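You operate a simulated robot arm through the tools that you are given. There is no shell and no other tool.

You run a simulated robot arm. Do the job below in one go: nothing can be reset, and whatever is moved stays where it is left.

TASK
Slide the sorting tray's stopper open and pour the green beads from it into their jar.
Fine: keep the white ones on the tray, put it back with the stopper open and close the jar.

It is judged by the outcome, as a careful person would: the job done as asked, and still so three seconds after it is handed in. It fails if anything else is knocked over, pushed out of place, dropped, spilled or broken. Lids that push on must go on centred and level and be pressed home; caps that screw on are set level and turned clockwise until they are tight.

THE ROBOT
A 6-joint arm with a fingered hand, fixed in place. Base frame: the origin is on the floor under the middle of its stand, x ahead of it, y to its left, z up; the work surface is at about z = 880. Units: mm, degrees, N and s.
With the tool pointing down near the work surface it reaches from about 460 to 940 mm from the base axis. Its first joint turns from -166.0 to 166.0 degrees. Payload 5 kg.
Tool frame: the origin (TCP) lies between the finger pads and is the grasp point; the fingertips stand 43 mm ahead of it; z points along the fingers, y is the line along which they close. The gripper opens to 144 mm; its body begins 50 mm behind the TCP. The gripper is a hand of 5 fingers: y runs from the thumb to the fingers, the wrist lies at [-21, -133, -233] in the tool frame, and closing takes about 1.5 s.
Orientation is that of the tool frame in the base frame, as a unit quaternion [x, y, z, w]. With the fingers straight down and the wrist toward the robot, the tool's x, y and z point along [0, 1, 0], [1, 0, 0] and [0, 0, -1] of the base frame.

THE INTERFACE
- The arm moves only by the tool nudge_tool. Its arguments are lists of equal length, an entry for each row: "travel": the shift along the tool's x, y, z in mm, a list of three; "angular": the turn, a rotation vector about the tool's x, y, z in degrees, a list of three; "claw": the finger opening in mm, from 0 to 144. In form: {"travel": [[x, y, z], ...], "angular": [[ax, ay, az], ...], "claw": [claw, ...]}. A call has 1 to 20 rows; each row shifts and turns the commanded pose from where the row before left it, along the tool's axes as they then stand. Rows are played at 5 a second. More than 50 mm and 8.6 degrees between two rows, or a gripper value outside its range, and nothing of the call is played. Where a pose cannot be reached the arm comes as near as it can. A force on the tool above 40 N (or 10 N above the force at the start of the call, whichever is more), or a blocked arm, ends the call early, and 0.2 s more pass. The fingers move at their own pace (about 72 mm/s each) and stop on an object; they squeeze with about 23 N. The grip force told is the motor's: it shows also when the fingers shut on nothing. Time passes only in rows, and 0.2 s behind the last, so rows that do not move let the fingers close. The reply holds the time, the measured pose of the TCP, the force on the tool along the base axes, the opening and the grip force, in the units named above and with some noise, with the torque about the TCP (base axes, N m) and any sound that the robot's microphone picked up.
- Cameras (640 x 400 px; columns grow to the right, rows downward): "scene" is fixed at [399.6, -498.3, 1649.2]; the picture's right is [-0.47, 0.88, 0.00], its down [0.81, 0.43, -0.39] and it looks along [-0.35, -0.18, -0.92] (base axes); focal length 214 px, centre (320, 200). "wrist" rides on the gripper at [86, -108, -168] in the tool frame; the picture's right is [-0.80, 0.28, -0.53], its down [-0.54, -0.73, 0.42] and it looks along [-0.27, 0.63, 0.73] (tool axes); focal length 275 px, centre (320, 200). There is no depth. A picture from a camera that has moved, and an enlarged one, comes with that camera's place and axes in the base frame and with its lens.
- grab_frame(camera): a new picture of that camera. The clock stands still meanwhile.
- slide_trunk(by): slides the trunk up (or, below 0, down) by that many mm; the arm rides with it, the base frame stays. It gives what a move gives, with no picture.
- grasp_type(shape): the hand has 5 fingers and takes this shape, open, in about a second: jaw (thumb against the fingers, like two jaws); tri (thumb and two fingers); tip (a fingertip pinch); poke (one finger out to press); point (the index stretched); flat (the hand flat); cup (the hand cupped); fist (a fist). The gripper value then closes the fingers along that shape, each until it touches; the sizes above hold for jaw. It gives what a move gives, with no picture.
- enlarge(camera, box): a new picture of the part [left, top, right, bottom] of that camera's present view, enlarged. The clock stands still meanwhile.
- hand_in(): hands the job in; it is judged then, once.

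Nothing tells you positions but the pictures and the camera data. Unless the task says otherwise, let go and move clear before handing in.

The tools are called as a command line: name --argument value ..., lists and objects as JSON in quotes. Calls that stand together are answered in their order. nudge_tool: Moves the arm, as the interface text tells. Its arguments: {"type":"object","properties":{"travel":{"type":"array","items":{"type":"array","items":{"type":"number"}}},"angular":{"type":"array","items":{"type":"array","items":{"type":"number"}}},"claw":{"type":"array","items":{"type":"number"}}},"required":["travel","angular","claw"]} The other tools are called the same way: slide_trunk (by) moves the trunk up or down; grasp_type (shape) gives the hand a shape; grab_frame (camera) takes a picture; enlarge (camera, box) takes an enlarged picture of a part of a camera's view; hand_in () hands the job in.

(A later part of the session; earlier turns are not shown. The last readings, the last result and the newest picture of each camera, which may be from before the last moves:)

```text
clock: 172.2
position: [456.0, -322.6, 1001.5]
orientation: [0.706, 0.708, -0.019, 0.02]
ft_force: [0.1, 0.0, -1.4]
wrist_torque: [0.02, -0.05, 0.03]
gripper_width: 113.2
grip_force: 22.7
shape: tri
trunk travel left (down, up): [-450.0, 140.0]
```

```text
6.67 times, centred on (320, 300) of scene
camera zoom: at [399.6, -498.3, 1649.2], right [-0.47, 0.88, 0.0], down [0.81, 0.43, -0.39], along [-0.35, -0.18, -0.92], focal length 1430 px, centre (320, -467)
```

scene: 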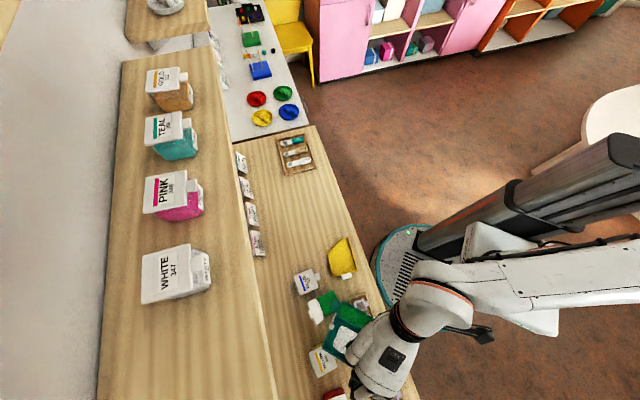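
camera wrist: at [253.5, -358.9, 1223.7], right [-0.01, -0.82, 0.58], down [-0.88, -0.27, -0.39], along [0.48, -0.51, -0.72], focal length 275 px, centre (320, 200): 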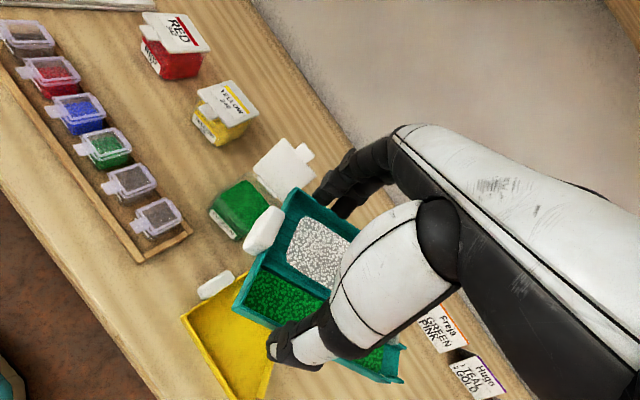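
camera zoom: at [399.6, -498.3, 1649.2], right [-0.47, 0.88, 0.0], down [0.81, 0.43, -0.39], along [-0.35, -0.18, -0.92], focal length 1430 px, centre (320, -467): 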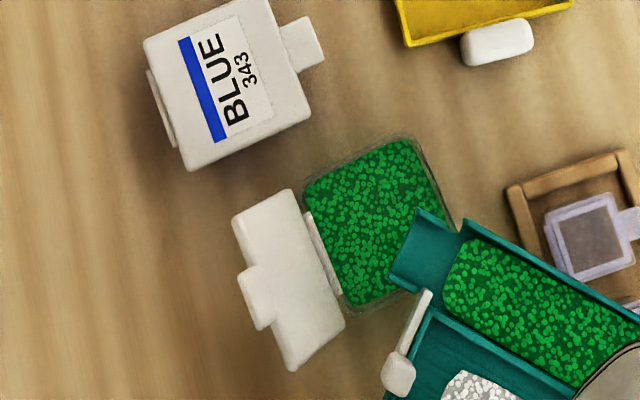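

Alignment is good (11 mm upstream, ~1 mm lateral). Tilting about the spout tip up to 40° in steady steps.

nudge_tool --travel '[[-2.6, 0, -6.5], [-4.3, 0, -10.8], [-4.3, 0, -10.8], [-4.3, 0, -10.8], [-4.3, 0, -10.8], [-4.3, 0, -10.8], [0, 0, 0]]' --angular '[[0, 3, 0], [0, 5, 0], [0, 5, 0], [0, 5, 0], [0, 5, 0], [0, 5, 0], [0, 0, 0]]' --claw '[104, 104, 104, 104, 104, 104, 104]'

nudge_tool --travel '[[-2.15, 0, -5.4], [-2.15, 0, -5.4], [-2.15, 0, -5.4], [-2.15, 0, -5.4], [-2.15, 0, -5.4], [-2.15, 0, -5.4], [0, 0, 0], [0, 0, 0]]' --angular '[[0, 2.5, 0], [0, 2.5, 0], [0, 2.5, 0], [0, 2.5, 0], [0, 2.5, 0], [0, 2.5, 0], [0, 0, 0], [0, 0, 0]]' --claw '[104, 104, 104, 104, 104, 104, 104, 104]'

enlarge --camera "wrist" --box '[220, 170, 500, 400]'

enlarge --camera "scene" --box '[220, 220, 400, 400]'

```text
clock: 173.8
position: [457.9, -358.4, 1058.0]
orientation: [0.69, 0.691, 0.153, -0.153]
ft_force: [0.2, 0.6, -1.1]
wrist_torque: [0.05, 0.0, 0.01]
gripper_width: 113.2
grip_force: 23.2
shape: tri
trunk travel left (down, up): [-450.0, 140.0]
```

```text
clock: 175.6
position: [455.7, -385.0, 1078.3]
orientation: [0.665, 0.664, 0.241, -0.241]
ft_force: [0.4, -0.1, -1.9]
wrist_torque: [-0.01, -0.01, 0.0]
gripper_width: 113.4
grip_force: 22.6
shape: tri
trunk travel left (down, up): [-450.0, 140.0]
```

```text
1.74 times, centred on (360, 285) of wrist
camera zoom: at [347.8, -428.6, 1263.2], right [0.28, -0.95, -0.1], down [-0.73, -0.14, -0.67], along [0.63, 0.26, -0.73], focal length 479 px, centre (250, 52)
```

zoom: 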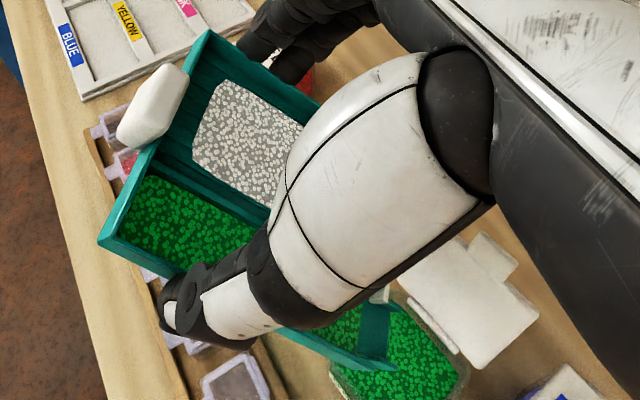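

```text
2.22 times, centred on (310, 310) of scene
camera zoom: at [399.6, -498.3, 1649.2], right [-0.47, 0.88, 0.0], down [0.81, 0.43, -0.39], along [-0.35, -0.18, -0.92], focal length 477 px, centre (342, -44)
```

zoom: 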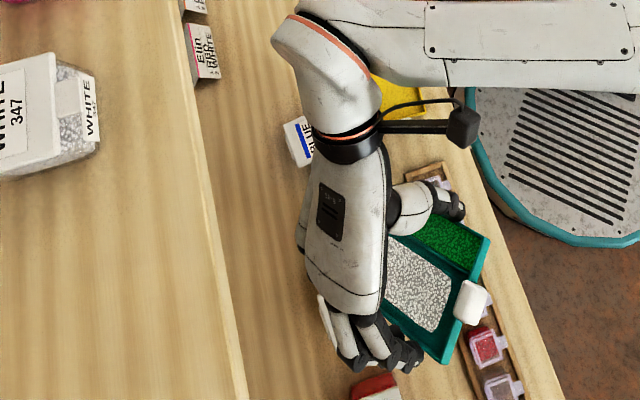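

At 40° with ample clearance, still no flow. Going up in 2° steps, watching both colours.

nudge_tool --travel '[[-1.72, 0, -4.3], [-1.72, 0, -4.3], [0, 0, 0], [0, 0, 0], [0, 0, 0]]' --angular '[[0, 2, 0], [0, 2, 0], [0, 0, 0], [0, 0, 0], [0, 0, 0]]' --claw '[104, 104, 104, 104, 104]'

enlarge --camera "wrist" --box '[220, 170, 500, 400]'

```text
clock: 176.8
position: [456.8, -394.4, 1082.8]
orientation: [0.656, 0.656, 0.264, -0.265]
ft_force: [-0.9, 0.3, -1.3]
wrist_torque: [-0.03, 0.02, 0.0]
gripper_width: 113.0
grip_force: 23.0
shape: tri
trunk travel left (down, up): [-450.0, 140.0]
```

```text
1.74 times, centred on (360, 285) of wrist
camera zoom: at [347.3, -449.1, 1263.7], right [0.28, -0.94, -0.17], down [-0.73, -0.1, -0.68], along [0.63, 0.31, -0.71], focal length 479 px, centre (250, 52)
```

zoom: 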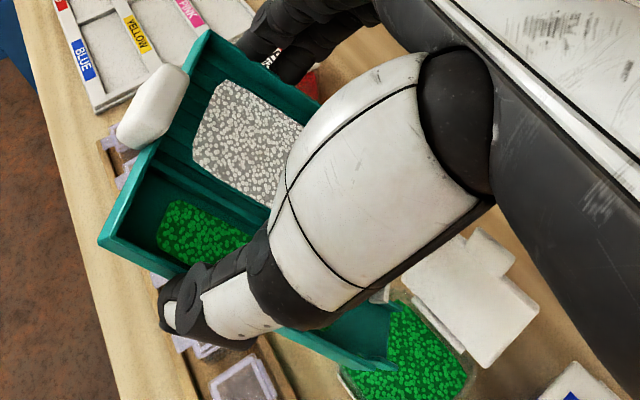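

It is flowing now at 44° — the green patch is shrinking while the white stays. Holding this angle.

nudge_tool --travel '[[0, 0, 0], [0, 0, 0], [0, 0, 0]]' --angular '[[0, 0, 0], [0, 0, 0], [0, 0, 0]]' --claw '[104, 104, 104]'

enlarge --camera "wrist" --box '[220, 170, 500, 400]'

enlarge --camera "wrist" --box '[360, 310, 500, 400]'

```text
clock: 177.6
position: [456.0, -393.7, 1082.7]
orientation: [0.656, 0.655, 0.265, -0.265]
ft_force: [0.7, 0.3, -0.3]
wrist_torque: [0.0, 0.02, 0.03]
gripper_width: 113.2
grip_force: 22.6
shape: tri
trunk travel left (down, up): [-450.0, 140.0]
```

```text
1.74 times, centred on (360, 285) of wrist
camera zoom: at [347.3, -449.1, 1263.7], right [0.28, -0.94, -0.17], down [-0.73, -0.1, -0.68], along [0.63, 0.31, -0.71], focal length 479 px, centre (250, 52)
```

zoom: 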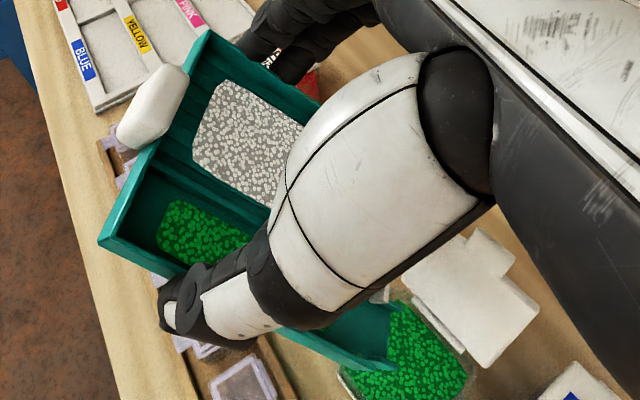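

```text
4.44 times, centred on (430, 355) of wrist
camera zoom: at [347.3, -449.1, 1263.7], right [0.28, -0.94, -0.17], down [-0.73, -0.1, -0.68], along [0.63, 0.31, -0.71], focal length 1224 px, centre (-169, -489)
```

zoom: 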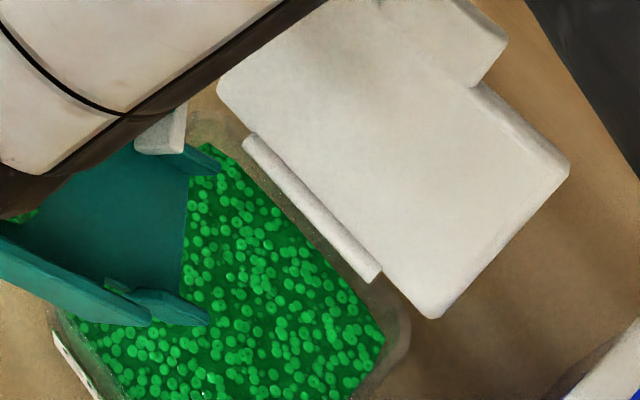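

Part has flowed out and it stopped; nothing is outside the jar. A little more tilt.

nudge_tool --travel '[[-0.86, 0, -2.15], [-0.86, 0, -2.15], [0, 0, 0], [0, 0, 0], [0, 0, 0], [0, 0, 0]]' --angular '[[0, 1, 0], [0, 1, 0], [0, 0, 0], [0, 0, 0], [0, 0, 0], [0, 0, 0]]' --claw '[104, 104, 104, 104, 104, 104]'

enlarge --camera "wrist" --box '[220, 170, 500, 400]'

```text
clock: 179.0
position: [456.0, -397.9, 1084.1]
orientation: [0.651, 0.651, 0.275, -0.275]
ft_force: [0.3, 0.1, -0.6]
wrist_torque: [-0.02, 0.0, 0.02]
gripper_width: 113.4
grip_force: 22.8
shape: tri
trunk travel left (down, up): [-450.0, 140.0]
```

```text
1.74 times, centred on (360, 285) of wrist
camera zoom: at [347.3, -459.6, 1263.5], right [0.28, -0.94, -0.2], down [-0.73, -0.07, -0.68], along [0.63, 0.34, -0.7], focal length 479 px, centre (250, 52)
```

zoom: 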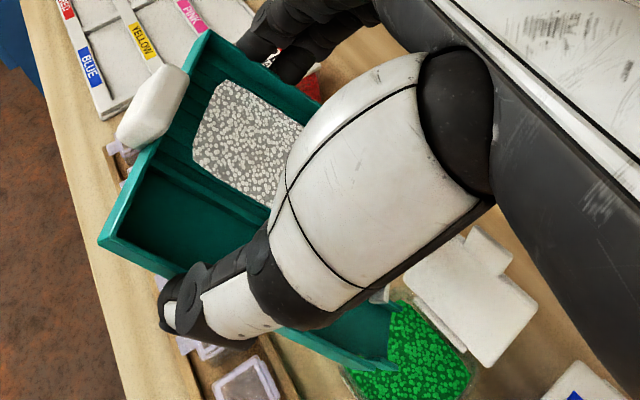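

The channel is empty now and the white beads are all still there. Checking for spills around the jar.

enlarge --camera "wrist" --box '[340, 310, 480, 400]'

enlarge --camera "wrist" --box '[255, 170, 395, 330]'

```text
4.44 times, centred on (410, 355) of wrist
camera zoom: at [347.3, -459.6, 1263.5], right [0.28, -0.94, -0.2], down [-0.73, -0.07, -0.68], along [0.63, 0.34, -0.7], focal length 1224 px, centre (-80, -489)
```

zoom: 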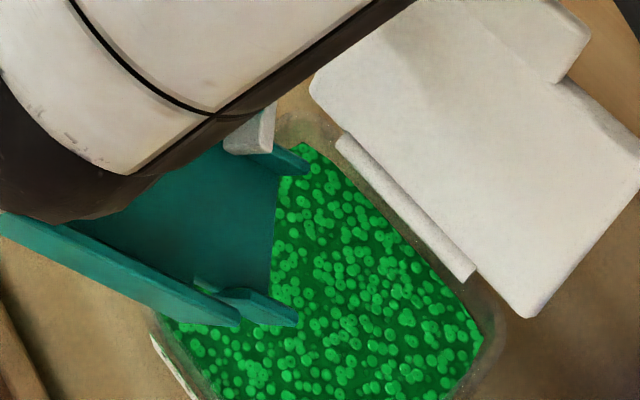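

```text
2.50 times, centred on (325, 250) of wrist
camera zoom: at [347.3, -459.6, 1263.5], right [0.28, -0.94, -0.2], down [-0.73, -0.07, -0.68], along [0.63, 0.34, -0.7], focal length 688 px, centre (308, 75)
```

zoom: 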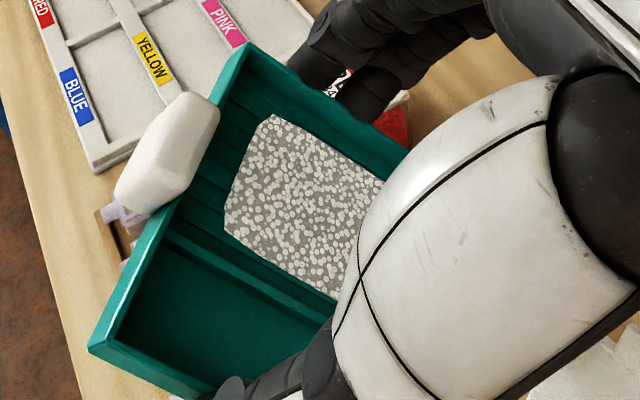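

Everything went into the jar. Bringing the tray back level, then up.

nudge_tool --travel '[[3.6, 0, 12.2], [3.6, 0, 12.2], [3.6, 0, 12.2], [3.6, 0, 12.2], [3.6, 0, 12.2], [3.6, 0, 12.2], [3.6, 0, 12.2], [3.6, 0, 12.2], [2.3, 0, 7.4], [0, 0, 0]]' --angular '[[0, -5.5, 0], [0, -5.5, 0], [0, -5.5, 0], [0, -5.5, 0], [0, -5.5, 0], [0, -5.5, 0], [0, -5.5, 0], [0, -5.5, 0], [0, -3.5, 0], [0, 0, 0]]' --claw '[104, 104, 104, 104, 104, 104, 104, 104, 104, 104]'

enlarge --camera "scene" --box '[280, 260, 380, 340]'

```text
clock: 181.2
position: [455.8, -326.5, 1007.3]
orientation: [0.707, 0.707, -0.01, 0.009]
ft_force: [0.1, 0.3, -1.0]
wrist_torque: [0.01, -0.01, -0.03]
gripper_width: 113.2
grip_force: 23.3
shape: tri
trunk travel left (down, up): [-450.0, 140.0]
```

```text
5.00 times, centred on (330, 300) of scene
camera zoom: at [399.6, -498.3, 1649.2], right [-0.47, 0.88, 0.0], down [0.81, 0.43, -0.39], along [-0.35, -0.18, -0.92], focal length 1072 px, centre (270, -300)
```

zoom: 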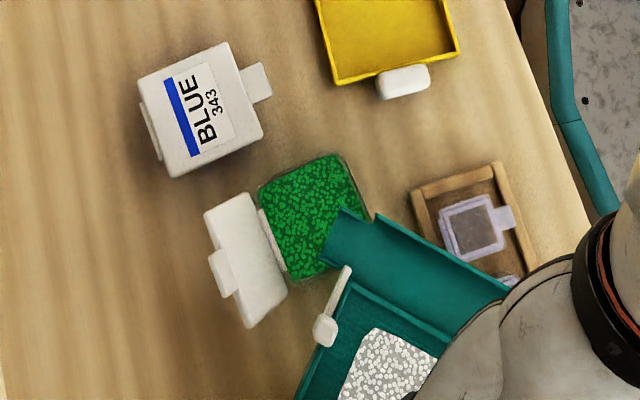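

Clean. Raising and carrying the tray back to its place in two stages.

nudge_tool --travel '[[-0.4, 0, -14], [-0.4, 0, -16], [-0.4, 0, -16], [-0.4, 0, -14], [-9, -8, 0.3], [-17.52, -15.82, 0.5], [-18.2, -15.05, 0.5], [-18.83, -14.24, 0.5], [-19.44, -13.4, 0.5], [-20, -12.54, 0.5], [-20.53, -11.66, 0.5], [-21.02, -10.75, 0.5], [-21.47, -9.82, 0.6], [-10, -4.5, 0.3], [0, 0, 0]]' --angular '[[0, 0, 0], [0, 0, 0], [0, 0, 0], [0, 0, 0], [0, 0, 0], [0.06, 0, 2.5], [0.06, 0, 2.5], [0.06, 0, 2.5], [0.06, 0, 2.5], [0.06, 0, 2.5], [0.06, 0, 2.5], [0.06, 0, 2.5], [0.06, 0, 2.5], [0, 0, 0], [0, 0, 0]]' --claw '[104, 104, 104, 104, 104, 104, 104, 104, 104, 104, 104, 104, 104, 104, 104]'

grab_frame --camera "scene"

```text
clock: 184.4
position: [313.1, -482.8, 1066.4]
orientation: [0.819, 0.574, -0.011, 0.008]
ft_force: [0.6, 0.8, -1.1]
wrist_torque: [0.03, -0.02, -0.01]
gripper_width: 113.3
grip_force: 22.8
shape: tri
trunk travel left (down, up): [-450.0, 140.0]
```

```text
taken
```

scene: 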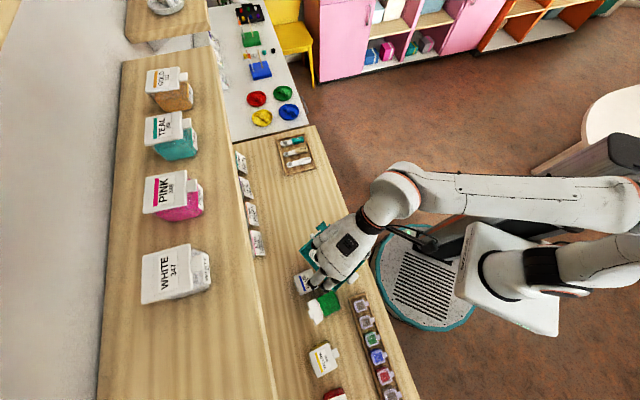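

nudge_tool --travel '[[-19.83, -7.91, 0.5], [-20.15, -7.04, 0.5], [-20.44, -6.15, 0.5], [-20.69, -5.25, 0.5], [-20.9, -4.35, 0.5], [-21.07, -3.43, 0.5], [-21.2, -2.51, 0.5], [-21.28, -1.58, 0.5], [-21.33, -0.65, 0.5], [-21.34, 0.28, 0.5], [0, 0, 0], [0, 0, 0]]' --angular '[[0.06, 0, 2.5], [0.06, 0, 2.5], [0.06, 0, 2.5], [0.06, 0, 2.5], [0.06, 0, 2.5], [0.06, 0, 2.5], [0.06, 0, 2.5], [0.06, 0, 2.5], [0.06, 0, 2.5], [0.06, 0, 2.5], [0, 1.4, 0], [0, 0, 0]]' --claw '[104, 104, 104, 104, 104, 104, 104, 104, 104, 104, 104, 104]'

grab_frame --camera "wrist"

```text
clock: 187.0
position: [171.9, -642.7, 1067.4]
orientation: [0.924, 0.383, 0.0, 0.001]
ft_force: [0.4, -0.3, -1.2]
wrist_torque: [0.03, -0.02, 0.0]
gripper_width: 113.2
grip_force: 22.7
shape: tri
trunk travel left (down, up): [-450.0, 140.0]
```

```text
taken
camera wrist: at [156.2, -506.5, 1234.8], right [-0.36, -0.76, 0.54], down [-0.9, 0.13, -0.42], along [0.25, -0.63, -0.73], focal length 275 px, centre (320, 200)
```

wrist: 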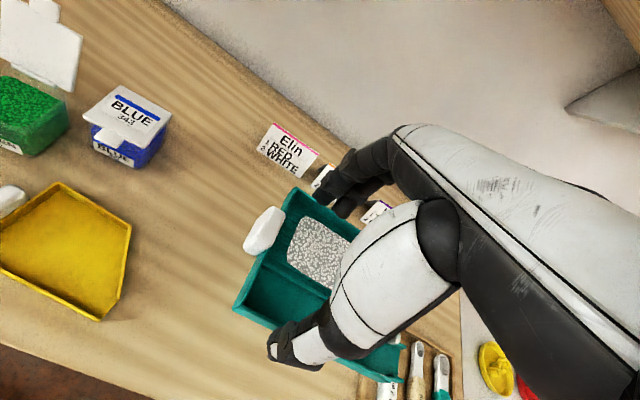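

In position and level. Lowering to the bench.

nudge_tool --travel '[[0, -1, 20], [0, 0, 25], [0, 0, 25], [0, 0, 25], [0, 0, 25], [0, 0, 12], [0, 0, 5], [0, 0, 2.5], [0, 0, 0]]' --angular '[[0, 0, 0], [0, 0, 0], [0, 0, 0], [0, 0, 0], [0, 0, 0], [0, 0, 0], [0, 0, 0], [0, 0, 0], [0, 0, 0]]' --claw '[104, 104, 104, 104, 104, 104, 104, 104, 104]'

nudge_tool --travel '[[0, 0, 1], [0, 0, 0]]' --angular '[[0, 0, 0], [0, 0, 0]]' --claw '[104, 104]'

```text
clock: 189.0
position: [170.7, -643.5, 926.1]
orientation: [0.924, 0.383, -0.001, 0.003]
ft_force: [-0.7, 0.7, 8.8]
wrist_torque: [0.21, 0.17, -0.01]
gripper_width: 112.6
grip_force: 23.0
shape: tri
trunk travel left (down, up): [-450.0, 140.0]
```

```text
clock: 189.6
position: [170.1, -644.1, 926.2]
orientation: [0.924, 0.382, -0.003, 0.003]
ft_force: [-0.2, -1.0, 14.6]
wrist_torque: [0.16, 0.25, -0.05]
gripper_width: 112.7
grip_force: 22.7
shape: tri
trunk travel left (down, up): [-450.0, 140.0]
```

The tray is down. Relieving the pressure and opening the grip.

nudge_tool --travel '[[0, 0, -1.5], [0, 0, 0], [0, 0, 0], [0, 0, 0], [0, 0, 0]]' --angular '[[0, 0, 0], [0, 0, 0], [0, 0, 0], [0, 0, 0], [0, 0, 0]]' --claw '[104, 116, 128, 140, 144]'

nudge_tool --travel '[[0, 0, -10], [0, 0, -20], [0, 0, -30], [0, 0, -35], [0, 0, -35], [-25, -15, 0], [-25, -15, 0], [-25, -15, 0], [0, 0, 0]]' --angular '[[0, 0, 0], [0, 0, 0], [0, 0, 0], [0, 0, 0], [0, 0, 0], [0, 0, 0], [0, 0, 0], [0, 0, 0], [0, 0, 0]]' --claw '[144, 144, 144, 144, 144, 144, 144, 144, 144]'

enlarge --camera "wrist" --box '[150, 150, 310, 320]'

enlarge --camera "scene" --box '[240, 120, 400, 220]'

```text
clock: 190.8
position: [169.5, -642.0, 925.0]
orientation: [0.924, 0.383, -0.001, 0.002]
ft_force: [0.5, -0.5, 0.3]
wrist_torque: [0.0, 0.02, 0.06]
gripper_width: 143.5
grip_force: 0.1
shape: tri
trunk travel left (down, up): [-450.0, 140.0]
```

```text
clock: 192.8
position: [86.4, -664.4, 1057.3]
orientation: [0.924, 0.383, 0.0, 0.002]
ft_force: [-0.3, 0.2, -0.5]
wrist_torque: [-0.01, -0.02, -0.01]
gripper_width: 143.4
grip_force: 0.1
shape: tri
trunk travel left (down, up): [-450.0, 140.0]
```

```text
2.35 times, centred on (230, 235) of wrist
camera zoom: at [70.9, -528.2, 1223.5], right [-0.36, -0.76, 0.54], down [-0.9, 0.13, -0.42], along [0.25, -0.63, -0.73], focal length 648 px, centre (532, 118)
```

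zoom: 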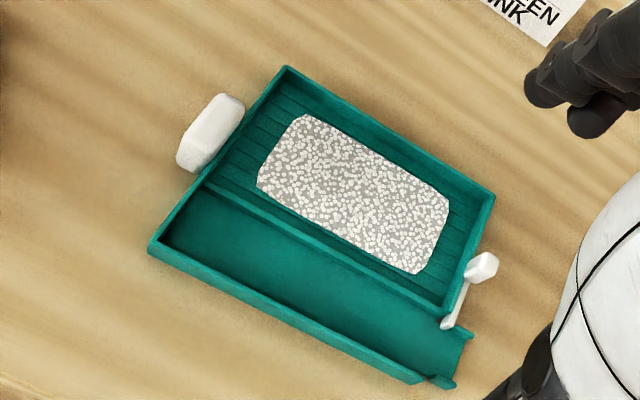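

```text
4.00 times, centred on (320, 170) of scene
camera zoom: at [399.6, -498.3, 1649.2], right [-0.47, 0.88, 0.0], down [0.81, 0.43, -0.39], along [-0.35, -0.18, -0.92], focal length 858 px, centre (320, 320)
```

zoom: 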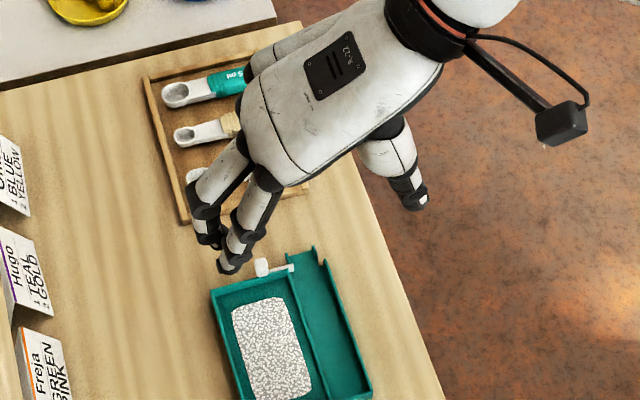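

The tray is back exactly in its original place with the stopper open and the white beads on it. Now to close the GREEN jar: I'll take the poke shape and go behind its open lid.

grasp_type --shape "poke"

nudge_tool --travel '[[20, 0, -20], [41, 4, -10], [41, 4, 0], [41, 4, 0], [41, 4, 0], [41, 4, 0], [41, 4, 0], [41, 4, 0], [41, 4, 0], [25, 2, 0], [0, 0, 0]]' --angular '[[0, 0, 0], [0, 0, 0], [0, 0, 0], [0, 0, 0], [0, 0, 0], [0, 0, 0], [0, 0, 0], [0, 0, 0], [0, 0, 0], [0, 0, 0], [0, 0, 0]]' --claw '[144, 144, 144, 144, 144, 144, 144, 144, 144, 144, 144]'

grab_frame --camera "wrist"

enlarge --camera "wrist" --box '[200, 150, 360, 310]'

```text
clock: 193.7
position: [87.1, -664.3, 1056.4]
orientation: [0.924, 0.383, 0.0, 0.001]
ft_force: [0.0, 0.1, 0.4]
wrist_torque: [0.0, 0.0, 0.0]
gripper_width: 0.0
grip_force: 0.0
shape: poke
trunk travel left (down, up): [-450.0, 140.0]
```

```text
clock: 196.1
position: [373.2, -424.6, 1086.7]
orientation: [0.924, 0.383, -0.001, 0.001]
ft_force: [0.5, 0.2, -0.3]
wrist_torque: [-0.01, 0.02, 0.01]
gripper_width: 0.2
grip_force: 0.0
shape: poke
trunk travel left (down, up): [-450.0, 140.0]
```

```text
taken
camera wrist: at [357.5, -288.2, 1255.0], right [-0.36, -0.76, 0.54], down [-0.9, 0.13, -0.42], along [0.25, -0.63, -0.73], focal length 275 px, centre (320, 200)
```

wrist: 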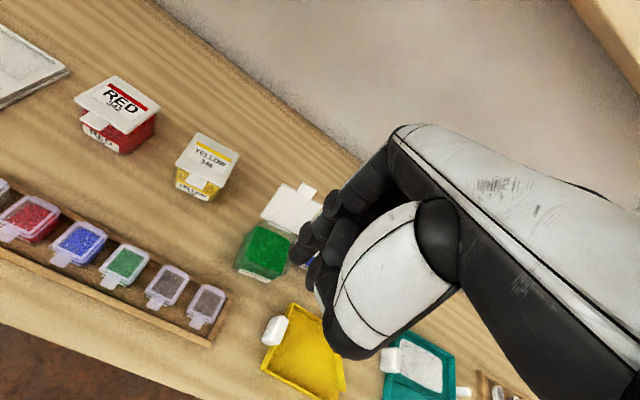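

```text
2.50 times, centred on (280, 230) of wrist
camera zoom: at [357.5, -288.2, 1255.0], right [-0.36, -0.76, 0.54], down [-0.9, 0.13, -0.42], along [0.25, -0.63, -0.73], focal length 688 px, centre (420, 125)
```

zoom: 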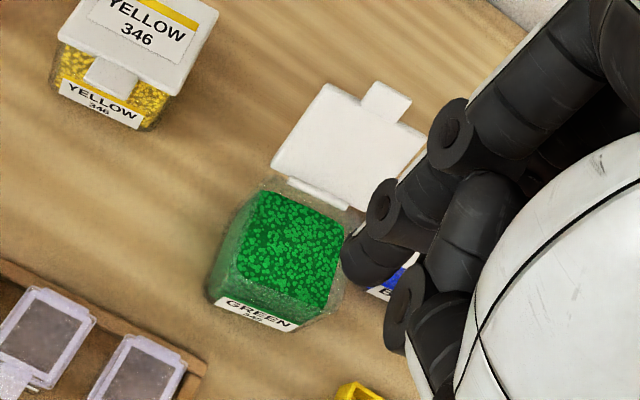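

nudge_tool --travel '[[0, 38, 0], [0, 38, 0], [0, 38, 0], [0, 38, 0], [0, 0, 20], [0, 0, 25], [0, 0, 22], [0, 0, 0]]' --angular '[[0, 0, 0], [0, 0, 0], [0, 0, 0], [0, 0, 0], [0, 0, 0], [0, 0, 0], [0, 0, 0], [0, 0, 0]]' --claw '[144, 144, 144, 144, 144, 144, 144, 144]'

grab_frame --camera "wrist"

enlarge --camera "scene" --box '[260, 260, 380, 350]'

```text
clock: 197.9
position: [482.7, -530.7, 1019.2]
orientation: [0.924, 0.382, -0.001, 0.002]
ft_force: [0.2, 0.1, 0.4]
wrist_torque: [0.02, -0.01, -0.03]
gripper_width: 0.1
grip_force: 0.1
shape: poke
trunk travel left (down, up): [-450.0, 140.0]
```

```text
taken
camera wrist: at [465.8, -394.4, 1186.0], right [-0.36, -0.76, 0.54], down [-0.9, 0.13, -0.42], along [0.25, -0.64, -0.73], focal length 275 px, centre (320, 200)
```

wrist: 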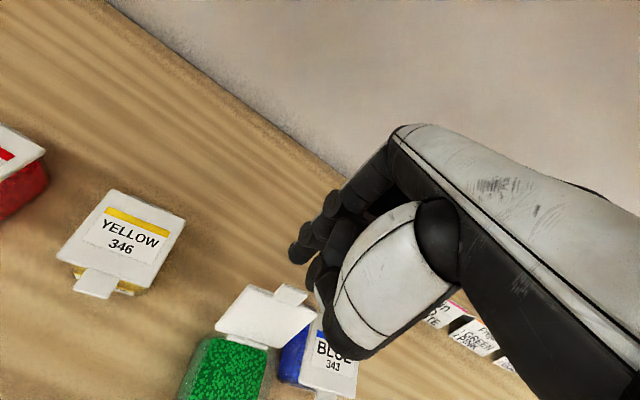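

```text
4.44 times, centred on (320, 305) of scene
camera zoom: at [399.6, -498.3, 1649.2], right [-0.47, 0.88, 0.0], down [0.81, 0.43, -0.39], along [-0.35, -0.18, -0.92], focal length 953 px, centre (320, -267)
```

zoom: 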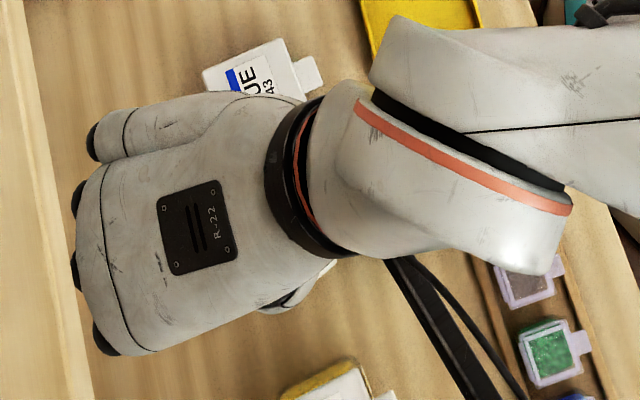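

The finger is behind the lid. Pushing it gently forward.

nudge_tool --travel '[[0, -6, 0], [0, -6, 0], [0, -6, 0], [0, -6, 0], [0, -6, 0], [0, -6, 0], [0, -6, 0], [0, 0, 0]]' --angular '[[0, 0, 0], [0, 0, 0], [0, 0, 0], [0, 0, 0], [0, 0, 0], [0, 0, 0], [0, 0, 0], [0, 0, 0]]' --claw '[144, 144, 144, 144, 144, 144, 144, 144]'

grab_frame --camera "wrist"

```text
clock: 199.7
position: [452.8, -500.1, 1020.3]
orientation: [0.924, 0.383, 0.0, 0.001]
ft_force: [0.5, -1.8, -0.1]
wrist_torque: [-0.02, -0.05, -0.01]
gripper_width: 0.0
grip_force: 0.0
shape: poke
trunk travel left (down, up): [-450.0, 140.0]
```

```text
taken
camera wrist: at [436.4, -364.5, 1187.6], right [-0.36, -0.76, 0.54], down [-0.9, 0.13, -0.42], along [0.25, -0.63, -0.73], focal length 275 px, centre (320, 200)
```

wrist: 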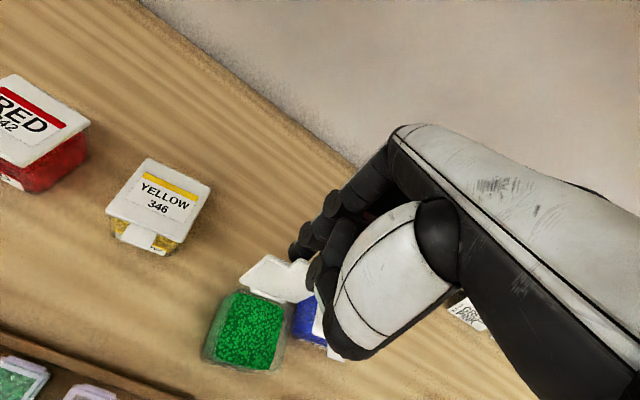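

nudge_tool --travel '[[0, -6, 0], [0, -6, 0], [0, -6, 0], [0, -6, 0], [0, 0, 0]]' --angular '[[0, 0, 0], [0, 0, 0], [0, 0, 0], [0, 0, 0], [0, 0, 0]]' --claw '[144, 144, 144, 144, 144]'

grab_frame --camera "wrist"

```text
clock: 200.9
position: [434.6, -485.0, 1017.6]
orientation: [0.924, 0.383, 0.0, 0.001]
ft_force: [0.3, -0.3, 0.7]
wrist_torque: [-0.01, -0.01, 0.01]
gripper_width: 0.0
grip_force: 0.0
shape: poke
trunk travel left (down, up): [-450.0, 140.0]
```

```text
taken
camera wrist: at [419.0, -348.2, 1185.8], right [-0.36, -0.76, 0.54], down [-0.9, 0.13, -0.42], along [0.25, -0.63, -0.73], focal length 275 px, centre (320, 200)
```

wrist: 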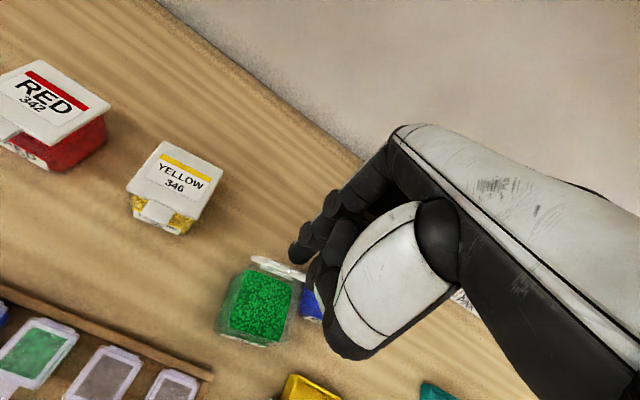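

nudge_tool --travel '[[0, -6, 0], [0, -6, 0], [0, -6, 0], [0, -6, 0], [0, 0, 0]]' --angular '[[0, 0, 0], [0, 0, 0], [0, 0, 0], [0, 0, 0], [0, 0, 0]]' --claw '[144, 144, 144, 144, 144]'

grab_frame --camera "wrist"

enlarge --camera "wrist" --box '[200, 180, 360, 340]'

```text
clock: 202.1
position: [417.5, -467.0, 1019.4]
orientation: [0.924, 0.383, -0.001, 0.001]
ft_force: [-0.5, 0.2, -0.4]
wrist_torque: [-0.01, 0.01, 0.02]
gripper_width: 0.0
grip_force: 0.1
shape: poke
trunk travel left (down, up): [-450.0, 140.0]
```

```text
taken
camera wrist: at [401.4, -330.5, 1187.0], right [-0.36, -0.76, 0.54], down [-0.9, 0.13, -0.42], along [0.25, -0.64, -0.73], focal length 275 px, centre (320, 200)
```

wrist: 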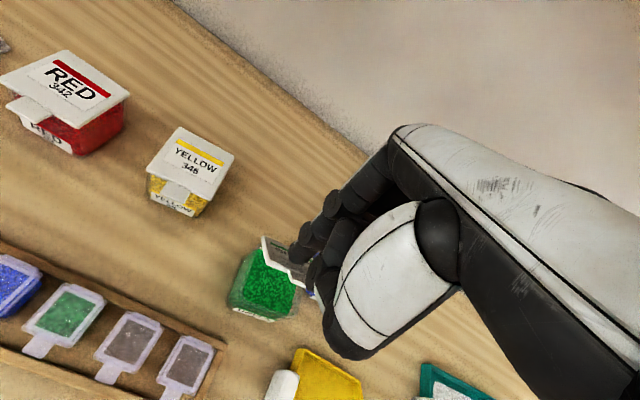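

```text
2.50 times, centred on (280, 260) of wrist
camera zoom: at [401.4, -330.5, 1187.0], right [-0.36, -0.76, 0.54], down [-0.9, 0.13, -0.42], along [0.25, -0.64, -0.73], focal length 688 px, centre (420, 50)
```

zoom: 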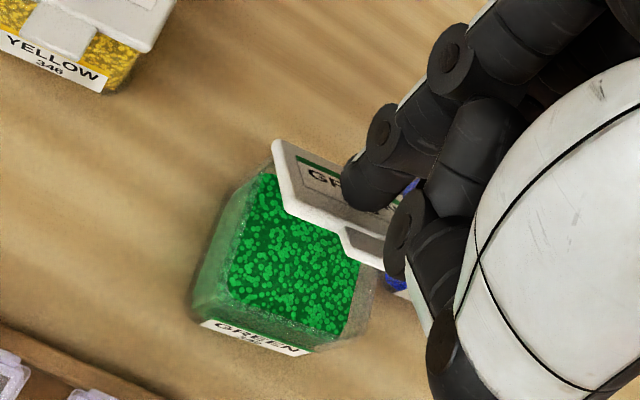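

The lid is past upright and following the finger. I'll follow it down along its arc.

nudge_tool --travel '[[0, -5, 4], [0, -5, 5], [0, -4, 6], [0, -2, 6], [0, 0, 0]]' --angular '[[0, 0, 0], [0, 0, 0], [0, 0, 0], [0, 0, 0], [0, 0, 0]]' --claw '[144, 144, 144, 144, 144]'

grab_frame --camera "wrist"

enlarge --camera "wrist" --box '[200, 180, 360, 340]'

```text
clock: 203.3
position: [406.7, -456.3, 997.8]
orientation: [0.924, 0.382, -0.001, 0.002]
ft_force: [-0.1, -1.1, 0.6]
wrist_torque: [-0.01, -0.03, -0.02]
gripper_width: 0.0
grip_force: 0.0
shape: poke
trunk travel left (down, up): [-450.0, 140.0]
```

```text
taken
camera wrist: at [390.5, -319.7, 1166.0], right [-0.36, -0.76, 0.54], down [-0.9, 0.13, -0.42], along [0.25, -0.64, -0.73], focal length 275 px, centre (320, 200)
```

wrist: 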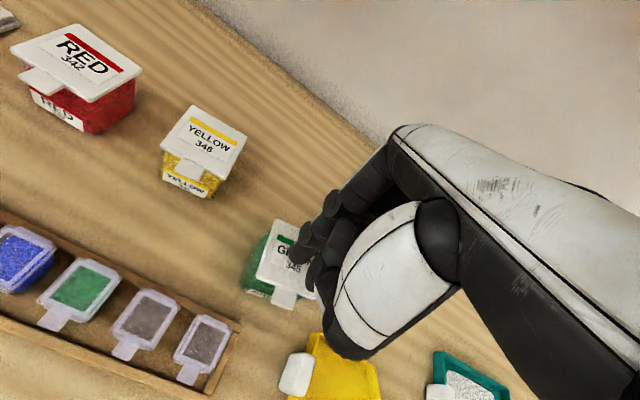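

```text
2.50 times, centred on (280, 260) of wrist
camera zoom: at [390.5, -319.7, 1166.0], right [-0.36, -0.76, 0.54], down [-0.9, 0.13, -0.42], along [0.25, -0.64, -0.73], focal length 688 px, centre (420, 50)
```

zoom: 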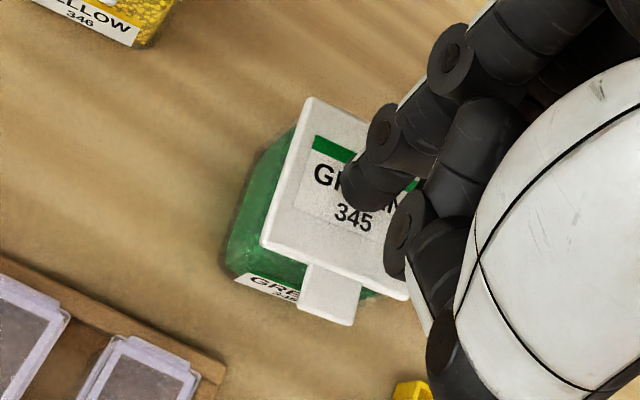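

Nearly closed. Following down, then pressing near the front middle.

nudge_tool --travel '[[-2, -2, 4], [-2, -2, 4], [-2, -1, 3], [0, 0, 0]]' --angular '[[0, 0, 0], [0, 0, 0], [0, 0, 0], [0, 0, 0]]' --claw '[144, 144, 144, 144]'

enlarge --camera "wrist" --box '[200, 180, 360, 340]'

```text
clock: 204.3
position: [400.6, -455.8, 987.2]
orientation: [0.924, 0.383, -0.001, 0.001]
ft_force: [0.2, 0.2, 0.8]
wrist_torque: [0.01, 0.01, 0.03]
gripper_width: 0.0
grip_force: 0.0
shape: poke
trunk travel left (down, up): [-450.0, 140.0]
```

```text
2.50 times, centred on (280, 260) of wrist
camera zoom: at [383.6, -321.0, 1154.7], right [-0.36, -0.76, 0.54], down [-0.9, 0.13, -0.42], along [0.25, -0.63, -0.73], focal length 688 px, centre (420, 50)
```

zoom: 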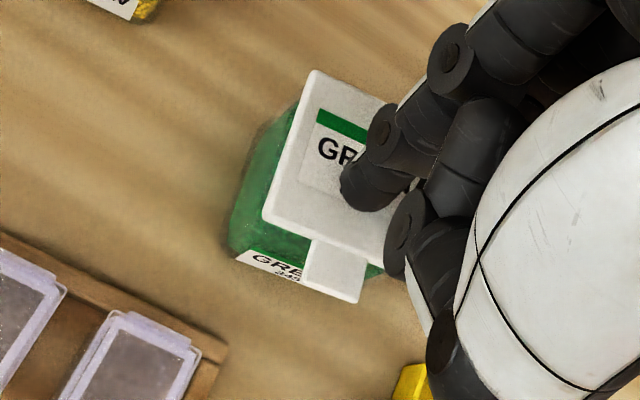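

The lid looks shut; now pressing it home in small steps, watching force and sound.

nudge_tool --travel '[[0, 0, 1.5], [0, 0, 1.5], [0, 0, 1.5], [0, 0, 0]]' --angular '[[0, 0, 0], [0, 0, 0], [0, 0, 0], [0, 0, 0]]' --claw '[144, 144, 144, 144]'

```text
clock: 205.3
position: [400.0, -457.2, 983.6]
orientation: [0.924, 0.383, -0.001, 0.001]
ft_force: [-0.1, 0.1, 0.0]
wrist_torque: [-0.05, 0.04, -0.01]
gripper_width: 0.4
grip_force: 0.2
shape: poke
trunk travel left (down, up): [-450.0, 140.0]
```

nudge_tool --travel '[[0, 0, 1.5], [0, 0, 1.5], [0, 0, 1.5], [0, 0, 0]]' --angular '[[0, 0, 0], [0, 0, 0], [0, 0, 0], [0, 0, 0]]' --claw '[144, 144, 144, 144]'

enlarge --camera "wrist" --box '[200, 180, 360, 340]'

```text
clock: 206.3
position: [400.4, -457.8, 979.2]
orientation: [0.924, 0.382, -0.001, 0.003]
ft_force: [1.5, 1.1, 11.9]
wrist_torque: [-0.05, -0.02, 0.01]
gripper_width: 0.1
grip_force: 0.1
shape: poke
trunk travel left (down, up): [-450.0, 140.0]
```

```text
2.50 times, centred on (280, 260) of wrist
camera zoom: at [383.3, -320.9, 1147.3], right [-0.36, -0.76, 0.54], down [-0.9, 0.13, -0.42], along [0.25, -0.64, -0.73], focal length 688 px, centre (420, 50)
```

zoom: 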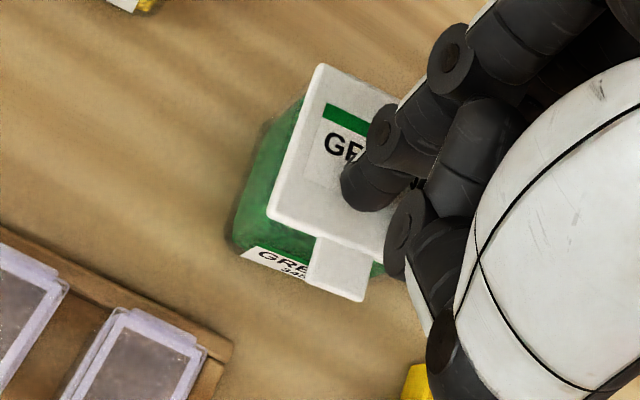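

Contact at 12 N. Pressing a bit more firmly.

nudge_tool --travel '[[0, 0, 1], [0, 0, 1], [0, 0, 0]]' --angular '[[0, 0, 0], [0, 0, 0], [0, 0, 0]]' --claw '[144, 144, 144]'

```text
clock: 207.1
position: [399.1, -457.3, 978.0]
orientation: [0.924, 0.382, -0.001, 0.003]
ft_force: [1.6, 0.9, 23.3]
wrist_torque: [0.03, -0.31, 0.0]
gripper_width: 0.0
grip_force: 0.1
shape: poke
trunk travel left (down, up): [-450.0, 140.0]
```

nudge_tool --travel '[[0, 0, 1], [0, 0, 0]]' --angular '[[0, 0, 0], [0, 0, 0]]' --claw '[144, 144]'

nudge_tool --travel '[[0, 0, -4], [0, 0, -8], [0, 0, -20], [0, 0, -30], [0, 0, -35], [0, -15, 0], [0, 0, 0]]' --angular '[[0, 0, 0], [0, 0, 0], [0, 0, 0], [0, 0, 0], [0, 0, 0], [0, 0, 0], [0, 0, 0]]' --claw '[144, 144, 144, 144, 144, 144, 144]'

grab_frame --camera "wrist"

enlarge --camera "wrist" --box '[200, 150, 360, 310]'

```text
clock: 207.7
position: [399.3, -457.7, 978.1]
orientation: [0.924, 0.383, 0.0, 0.004]
ft_force: [3.6, 3.2, 29.1]
wrist_torque: [0.2, -0.45, -0.01]
gripper_width: 0.1
grip_force: 0.1
shape: poke
trunk travel left (down, up): [-450.0, 140.0]
```

```text
clock: 209.3
position: [389.1, -445.3, 1073.1]
orientation: [0.924, 0.382, 0.0, 0.002]
ft_force: [0.3, 0.7, 0.5]
wrist_torque: [-0.02, -0.01, 0.02]
gripper_width: 0.0
grip_force: 0.2
shape: poke
trunk travel left (down, up): [-450.0, 140.0]
```

```text
taken
camera wrist: at [372.5, -310.3, 1240.4], right [-0.36, -0.76, 0.54], down [-0.9, 0.13, -0.42], along [0.25, -0.63, -0.73], focal length 275 px, centre (320, 200)
```

wrist: 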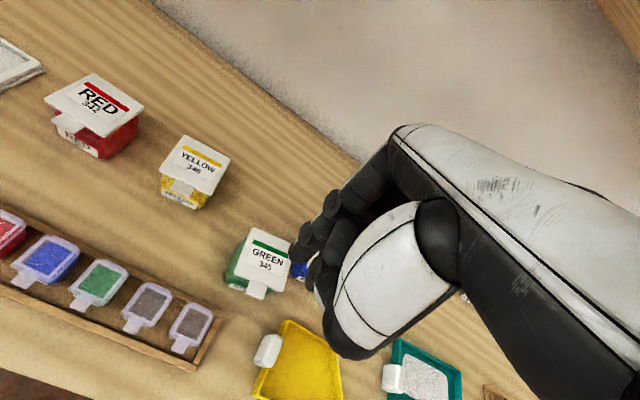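

```text
2.50 times, centred on (280, 230) of wrist
camera zoom: at [372.5, -310.3, 1240.4], right [-0.36, -0.76, 0.54], down [-0.9, 0.13, -0.42], along [0.25, -0.63, -0.73], focal length 688 px, centre (420, 125)
```

zoom: 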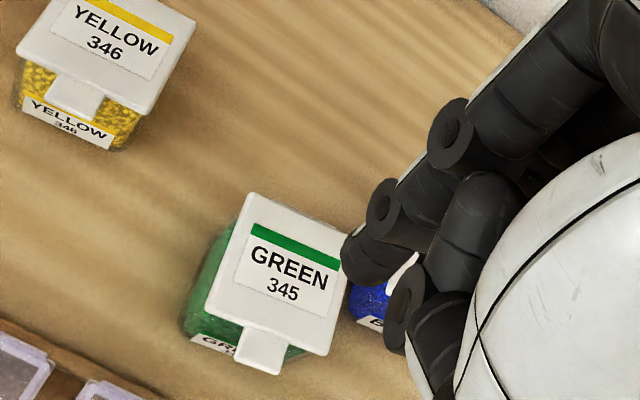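

The lid looks shut flat. Now I'll bring the jar home by its tab: switching to the tip pinch and turning the hand accordingly.

grasp_type --shape "tip"

nudge_tool --travel '[[0, 0, 0], [0, 0, 0], [0, 0, 0], [0, 0, 0], [0, 0, 0], [0, 0, 0], [0, 0, 0], [0, 0, 0], [0, 0, 0], [0, 0, 0], [0, 0, 0], [0, 0, 0], [0, 0, 0]]' --angular '[[0, 0, 7], [0, 0, 7], [0, 0, 7], [0, 0, 7], [0, 0, 7], [0, 0, 7], [0, 0, 7], [0, 0, 7], [0, 0, 7], [0, 0, 7], [0, 0, 7], [0, 0, 7], [0, 0, 0]]' --claw '[140, 120, 100, 80, 60, 48, 48, 48, 48, 48, 48, 48, 48]'

grab_frame --camera "wrist"

enlarge --camera "wrist" --box '[180, 180, 360, 340]'

```text
clock: 210.2
position: [389.7, -447.4, 1071.8]
orientation: [0.924, 0.382, -0.001, 0.001]
ft_force: [0.7, -0.1, -0.4]
wrist_torque: [-0.01, 0.02, 0.01]
gripper_width: 143.6
grip_force: 0.0
shape: tip
trunk travel left (down, up): [-450.0, 140.0]
```

```text
clock: 213.0
position: [389.3, -445.5, 1071.7]
orientation: [0.942, -0.335, 0.0, 0.002]
ft_force: [-0.9, -0.2, 0.4]
wrist_torque: [0.01, -0.01, -0.01]
gripper_width: 48.6
grip_force: 0.0
shape: tip
trunk travel left (down, up): [-450.0, 140.0]
```

```text
taken
camera wrist: at [524.6, -417.1, 1240.4], right [-0.8, 0.28, 0.53], down [0.04, 0.9, -0.43], along [-0.6, -0.32, -0.73], focal length 275 px, centre (320, 200)
```

wrist: 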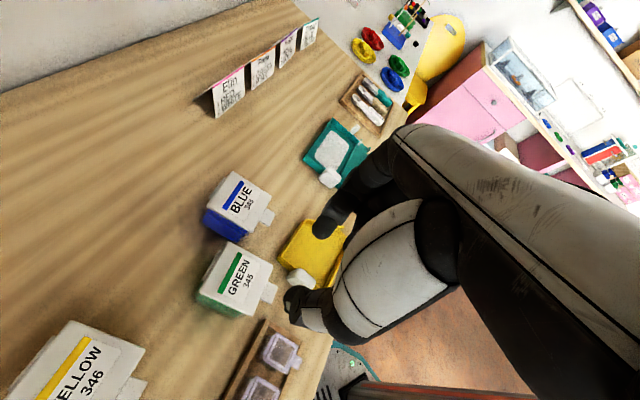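

```text
2.50 times, centred on (270, 260) of wrist
camera zoom: at [524.6, -417.1, 1240.4], right [-0.8, 0.28, 0.53], down [0.04, 0.9, -0.43], along [-0.6, -0.32, -0.73], focal length 688 px, centre (445, 50)
```

zoom: 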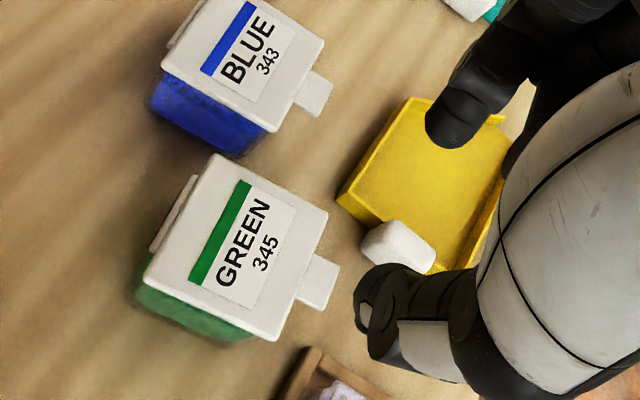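

GREEN and BLUE both look properly shut. Moving over GREEN's tab and descending with the pinch open.

nudge_tool --travel '[[-9, -3.8, 0], [0, 0, 30], [0, 0, 35], [0, 0, 30], [0, 0, 0]]' --angular '[[0, 0, 0], [0, 0, 0], [0, 0, 0], [0, 0, 0], [0, 0, 0]]' --claw '[48, 48, 48, 48, 48]'

enlarge --camera "wrist" --box '[200, 190, 360, 330]'

```text
clock: 214.2
position: [382.3, -437.8, 976.8]
orientation: [0.942, -0.334, 0.001, 0.002]
ft_force: [-0.1, 0.1, 0.9]
wrist_torque: [0.03, 0.01, -0.01]
gripper_width: 48.7
grip_force: 0.0
shape: tip
trunk travel left (down, up): [-450.0, 140.0]
```

```text
2.86 times, centred on (280, 260) of wrist
camera zoom: at [517.7, -408.6, 1145.1], right [-0.8, 0.28, 0.53], down [0.04, 0.9, -0.43], along [-0.6, -0.32, -0.73], focal length 786 px, centre (434, 29)
```

zoom: 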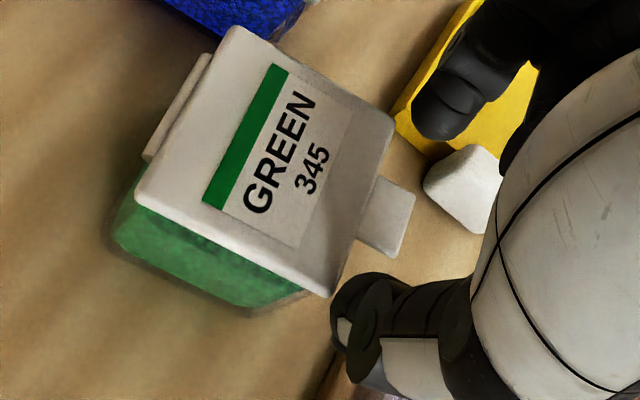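

nudge_tool --travel '[[2.5, 0, 8], [0, 0, 8], [0, 0, 0], [0, 0, 0], [0, 0, 0], [0, 0, 0], [0, 0, 0], [0, 0, 0]]' --angular '[[0, 0, 0], [0, 0, 0], [0, 0, 0], [0, 0, 0], [0, 0, 0], [0, 0, 0], [0, 0, 0], [0, 0, 0]]' --claw '[48, 48, 40, 32, 26, 20, 14, 14]'

enlarge --camera "wrist" --box '[200, 190, 360, 330]'

```text
clock: 216.0
position: [385.8, -438.4, 961.5]
orientation: [0.943, -0.334, 0.001, 0.002]
ft_force: [-0.8, -0.6, -0.1]
wrist_torque: [0.01, 0.03, -0.05]
gripper_width: 19.1
grip_force: 22.9
shape: tip
trunk travel left (down, up): [-450.0, 140.0]
```

```text
2.86 times, centred on (280, 260) of wrist
camera zoom: at [520.5, -409.3, 1128.6], right [-0.8, 0.28, 0.53], down [0.04, 0.9, -0.43], along [-0.6, -0.32, -0.73], focal length 786 px, centre (434, 29)
```

zoom: 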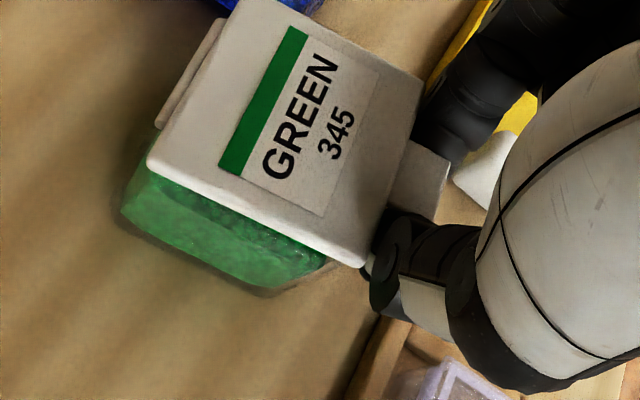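

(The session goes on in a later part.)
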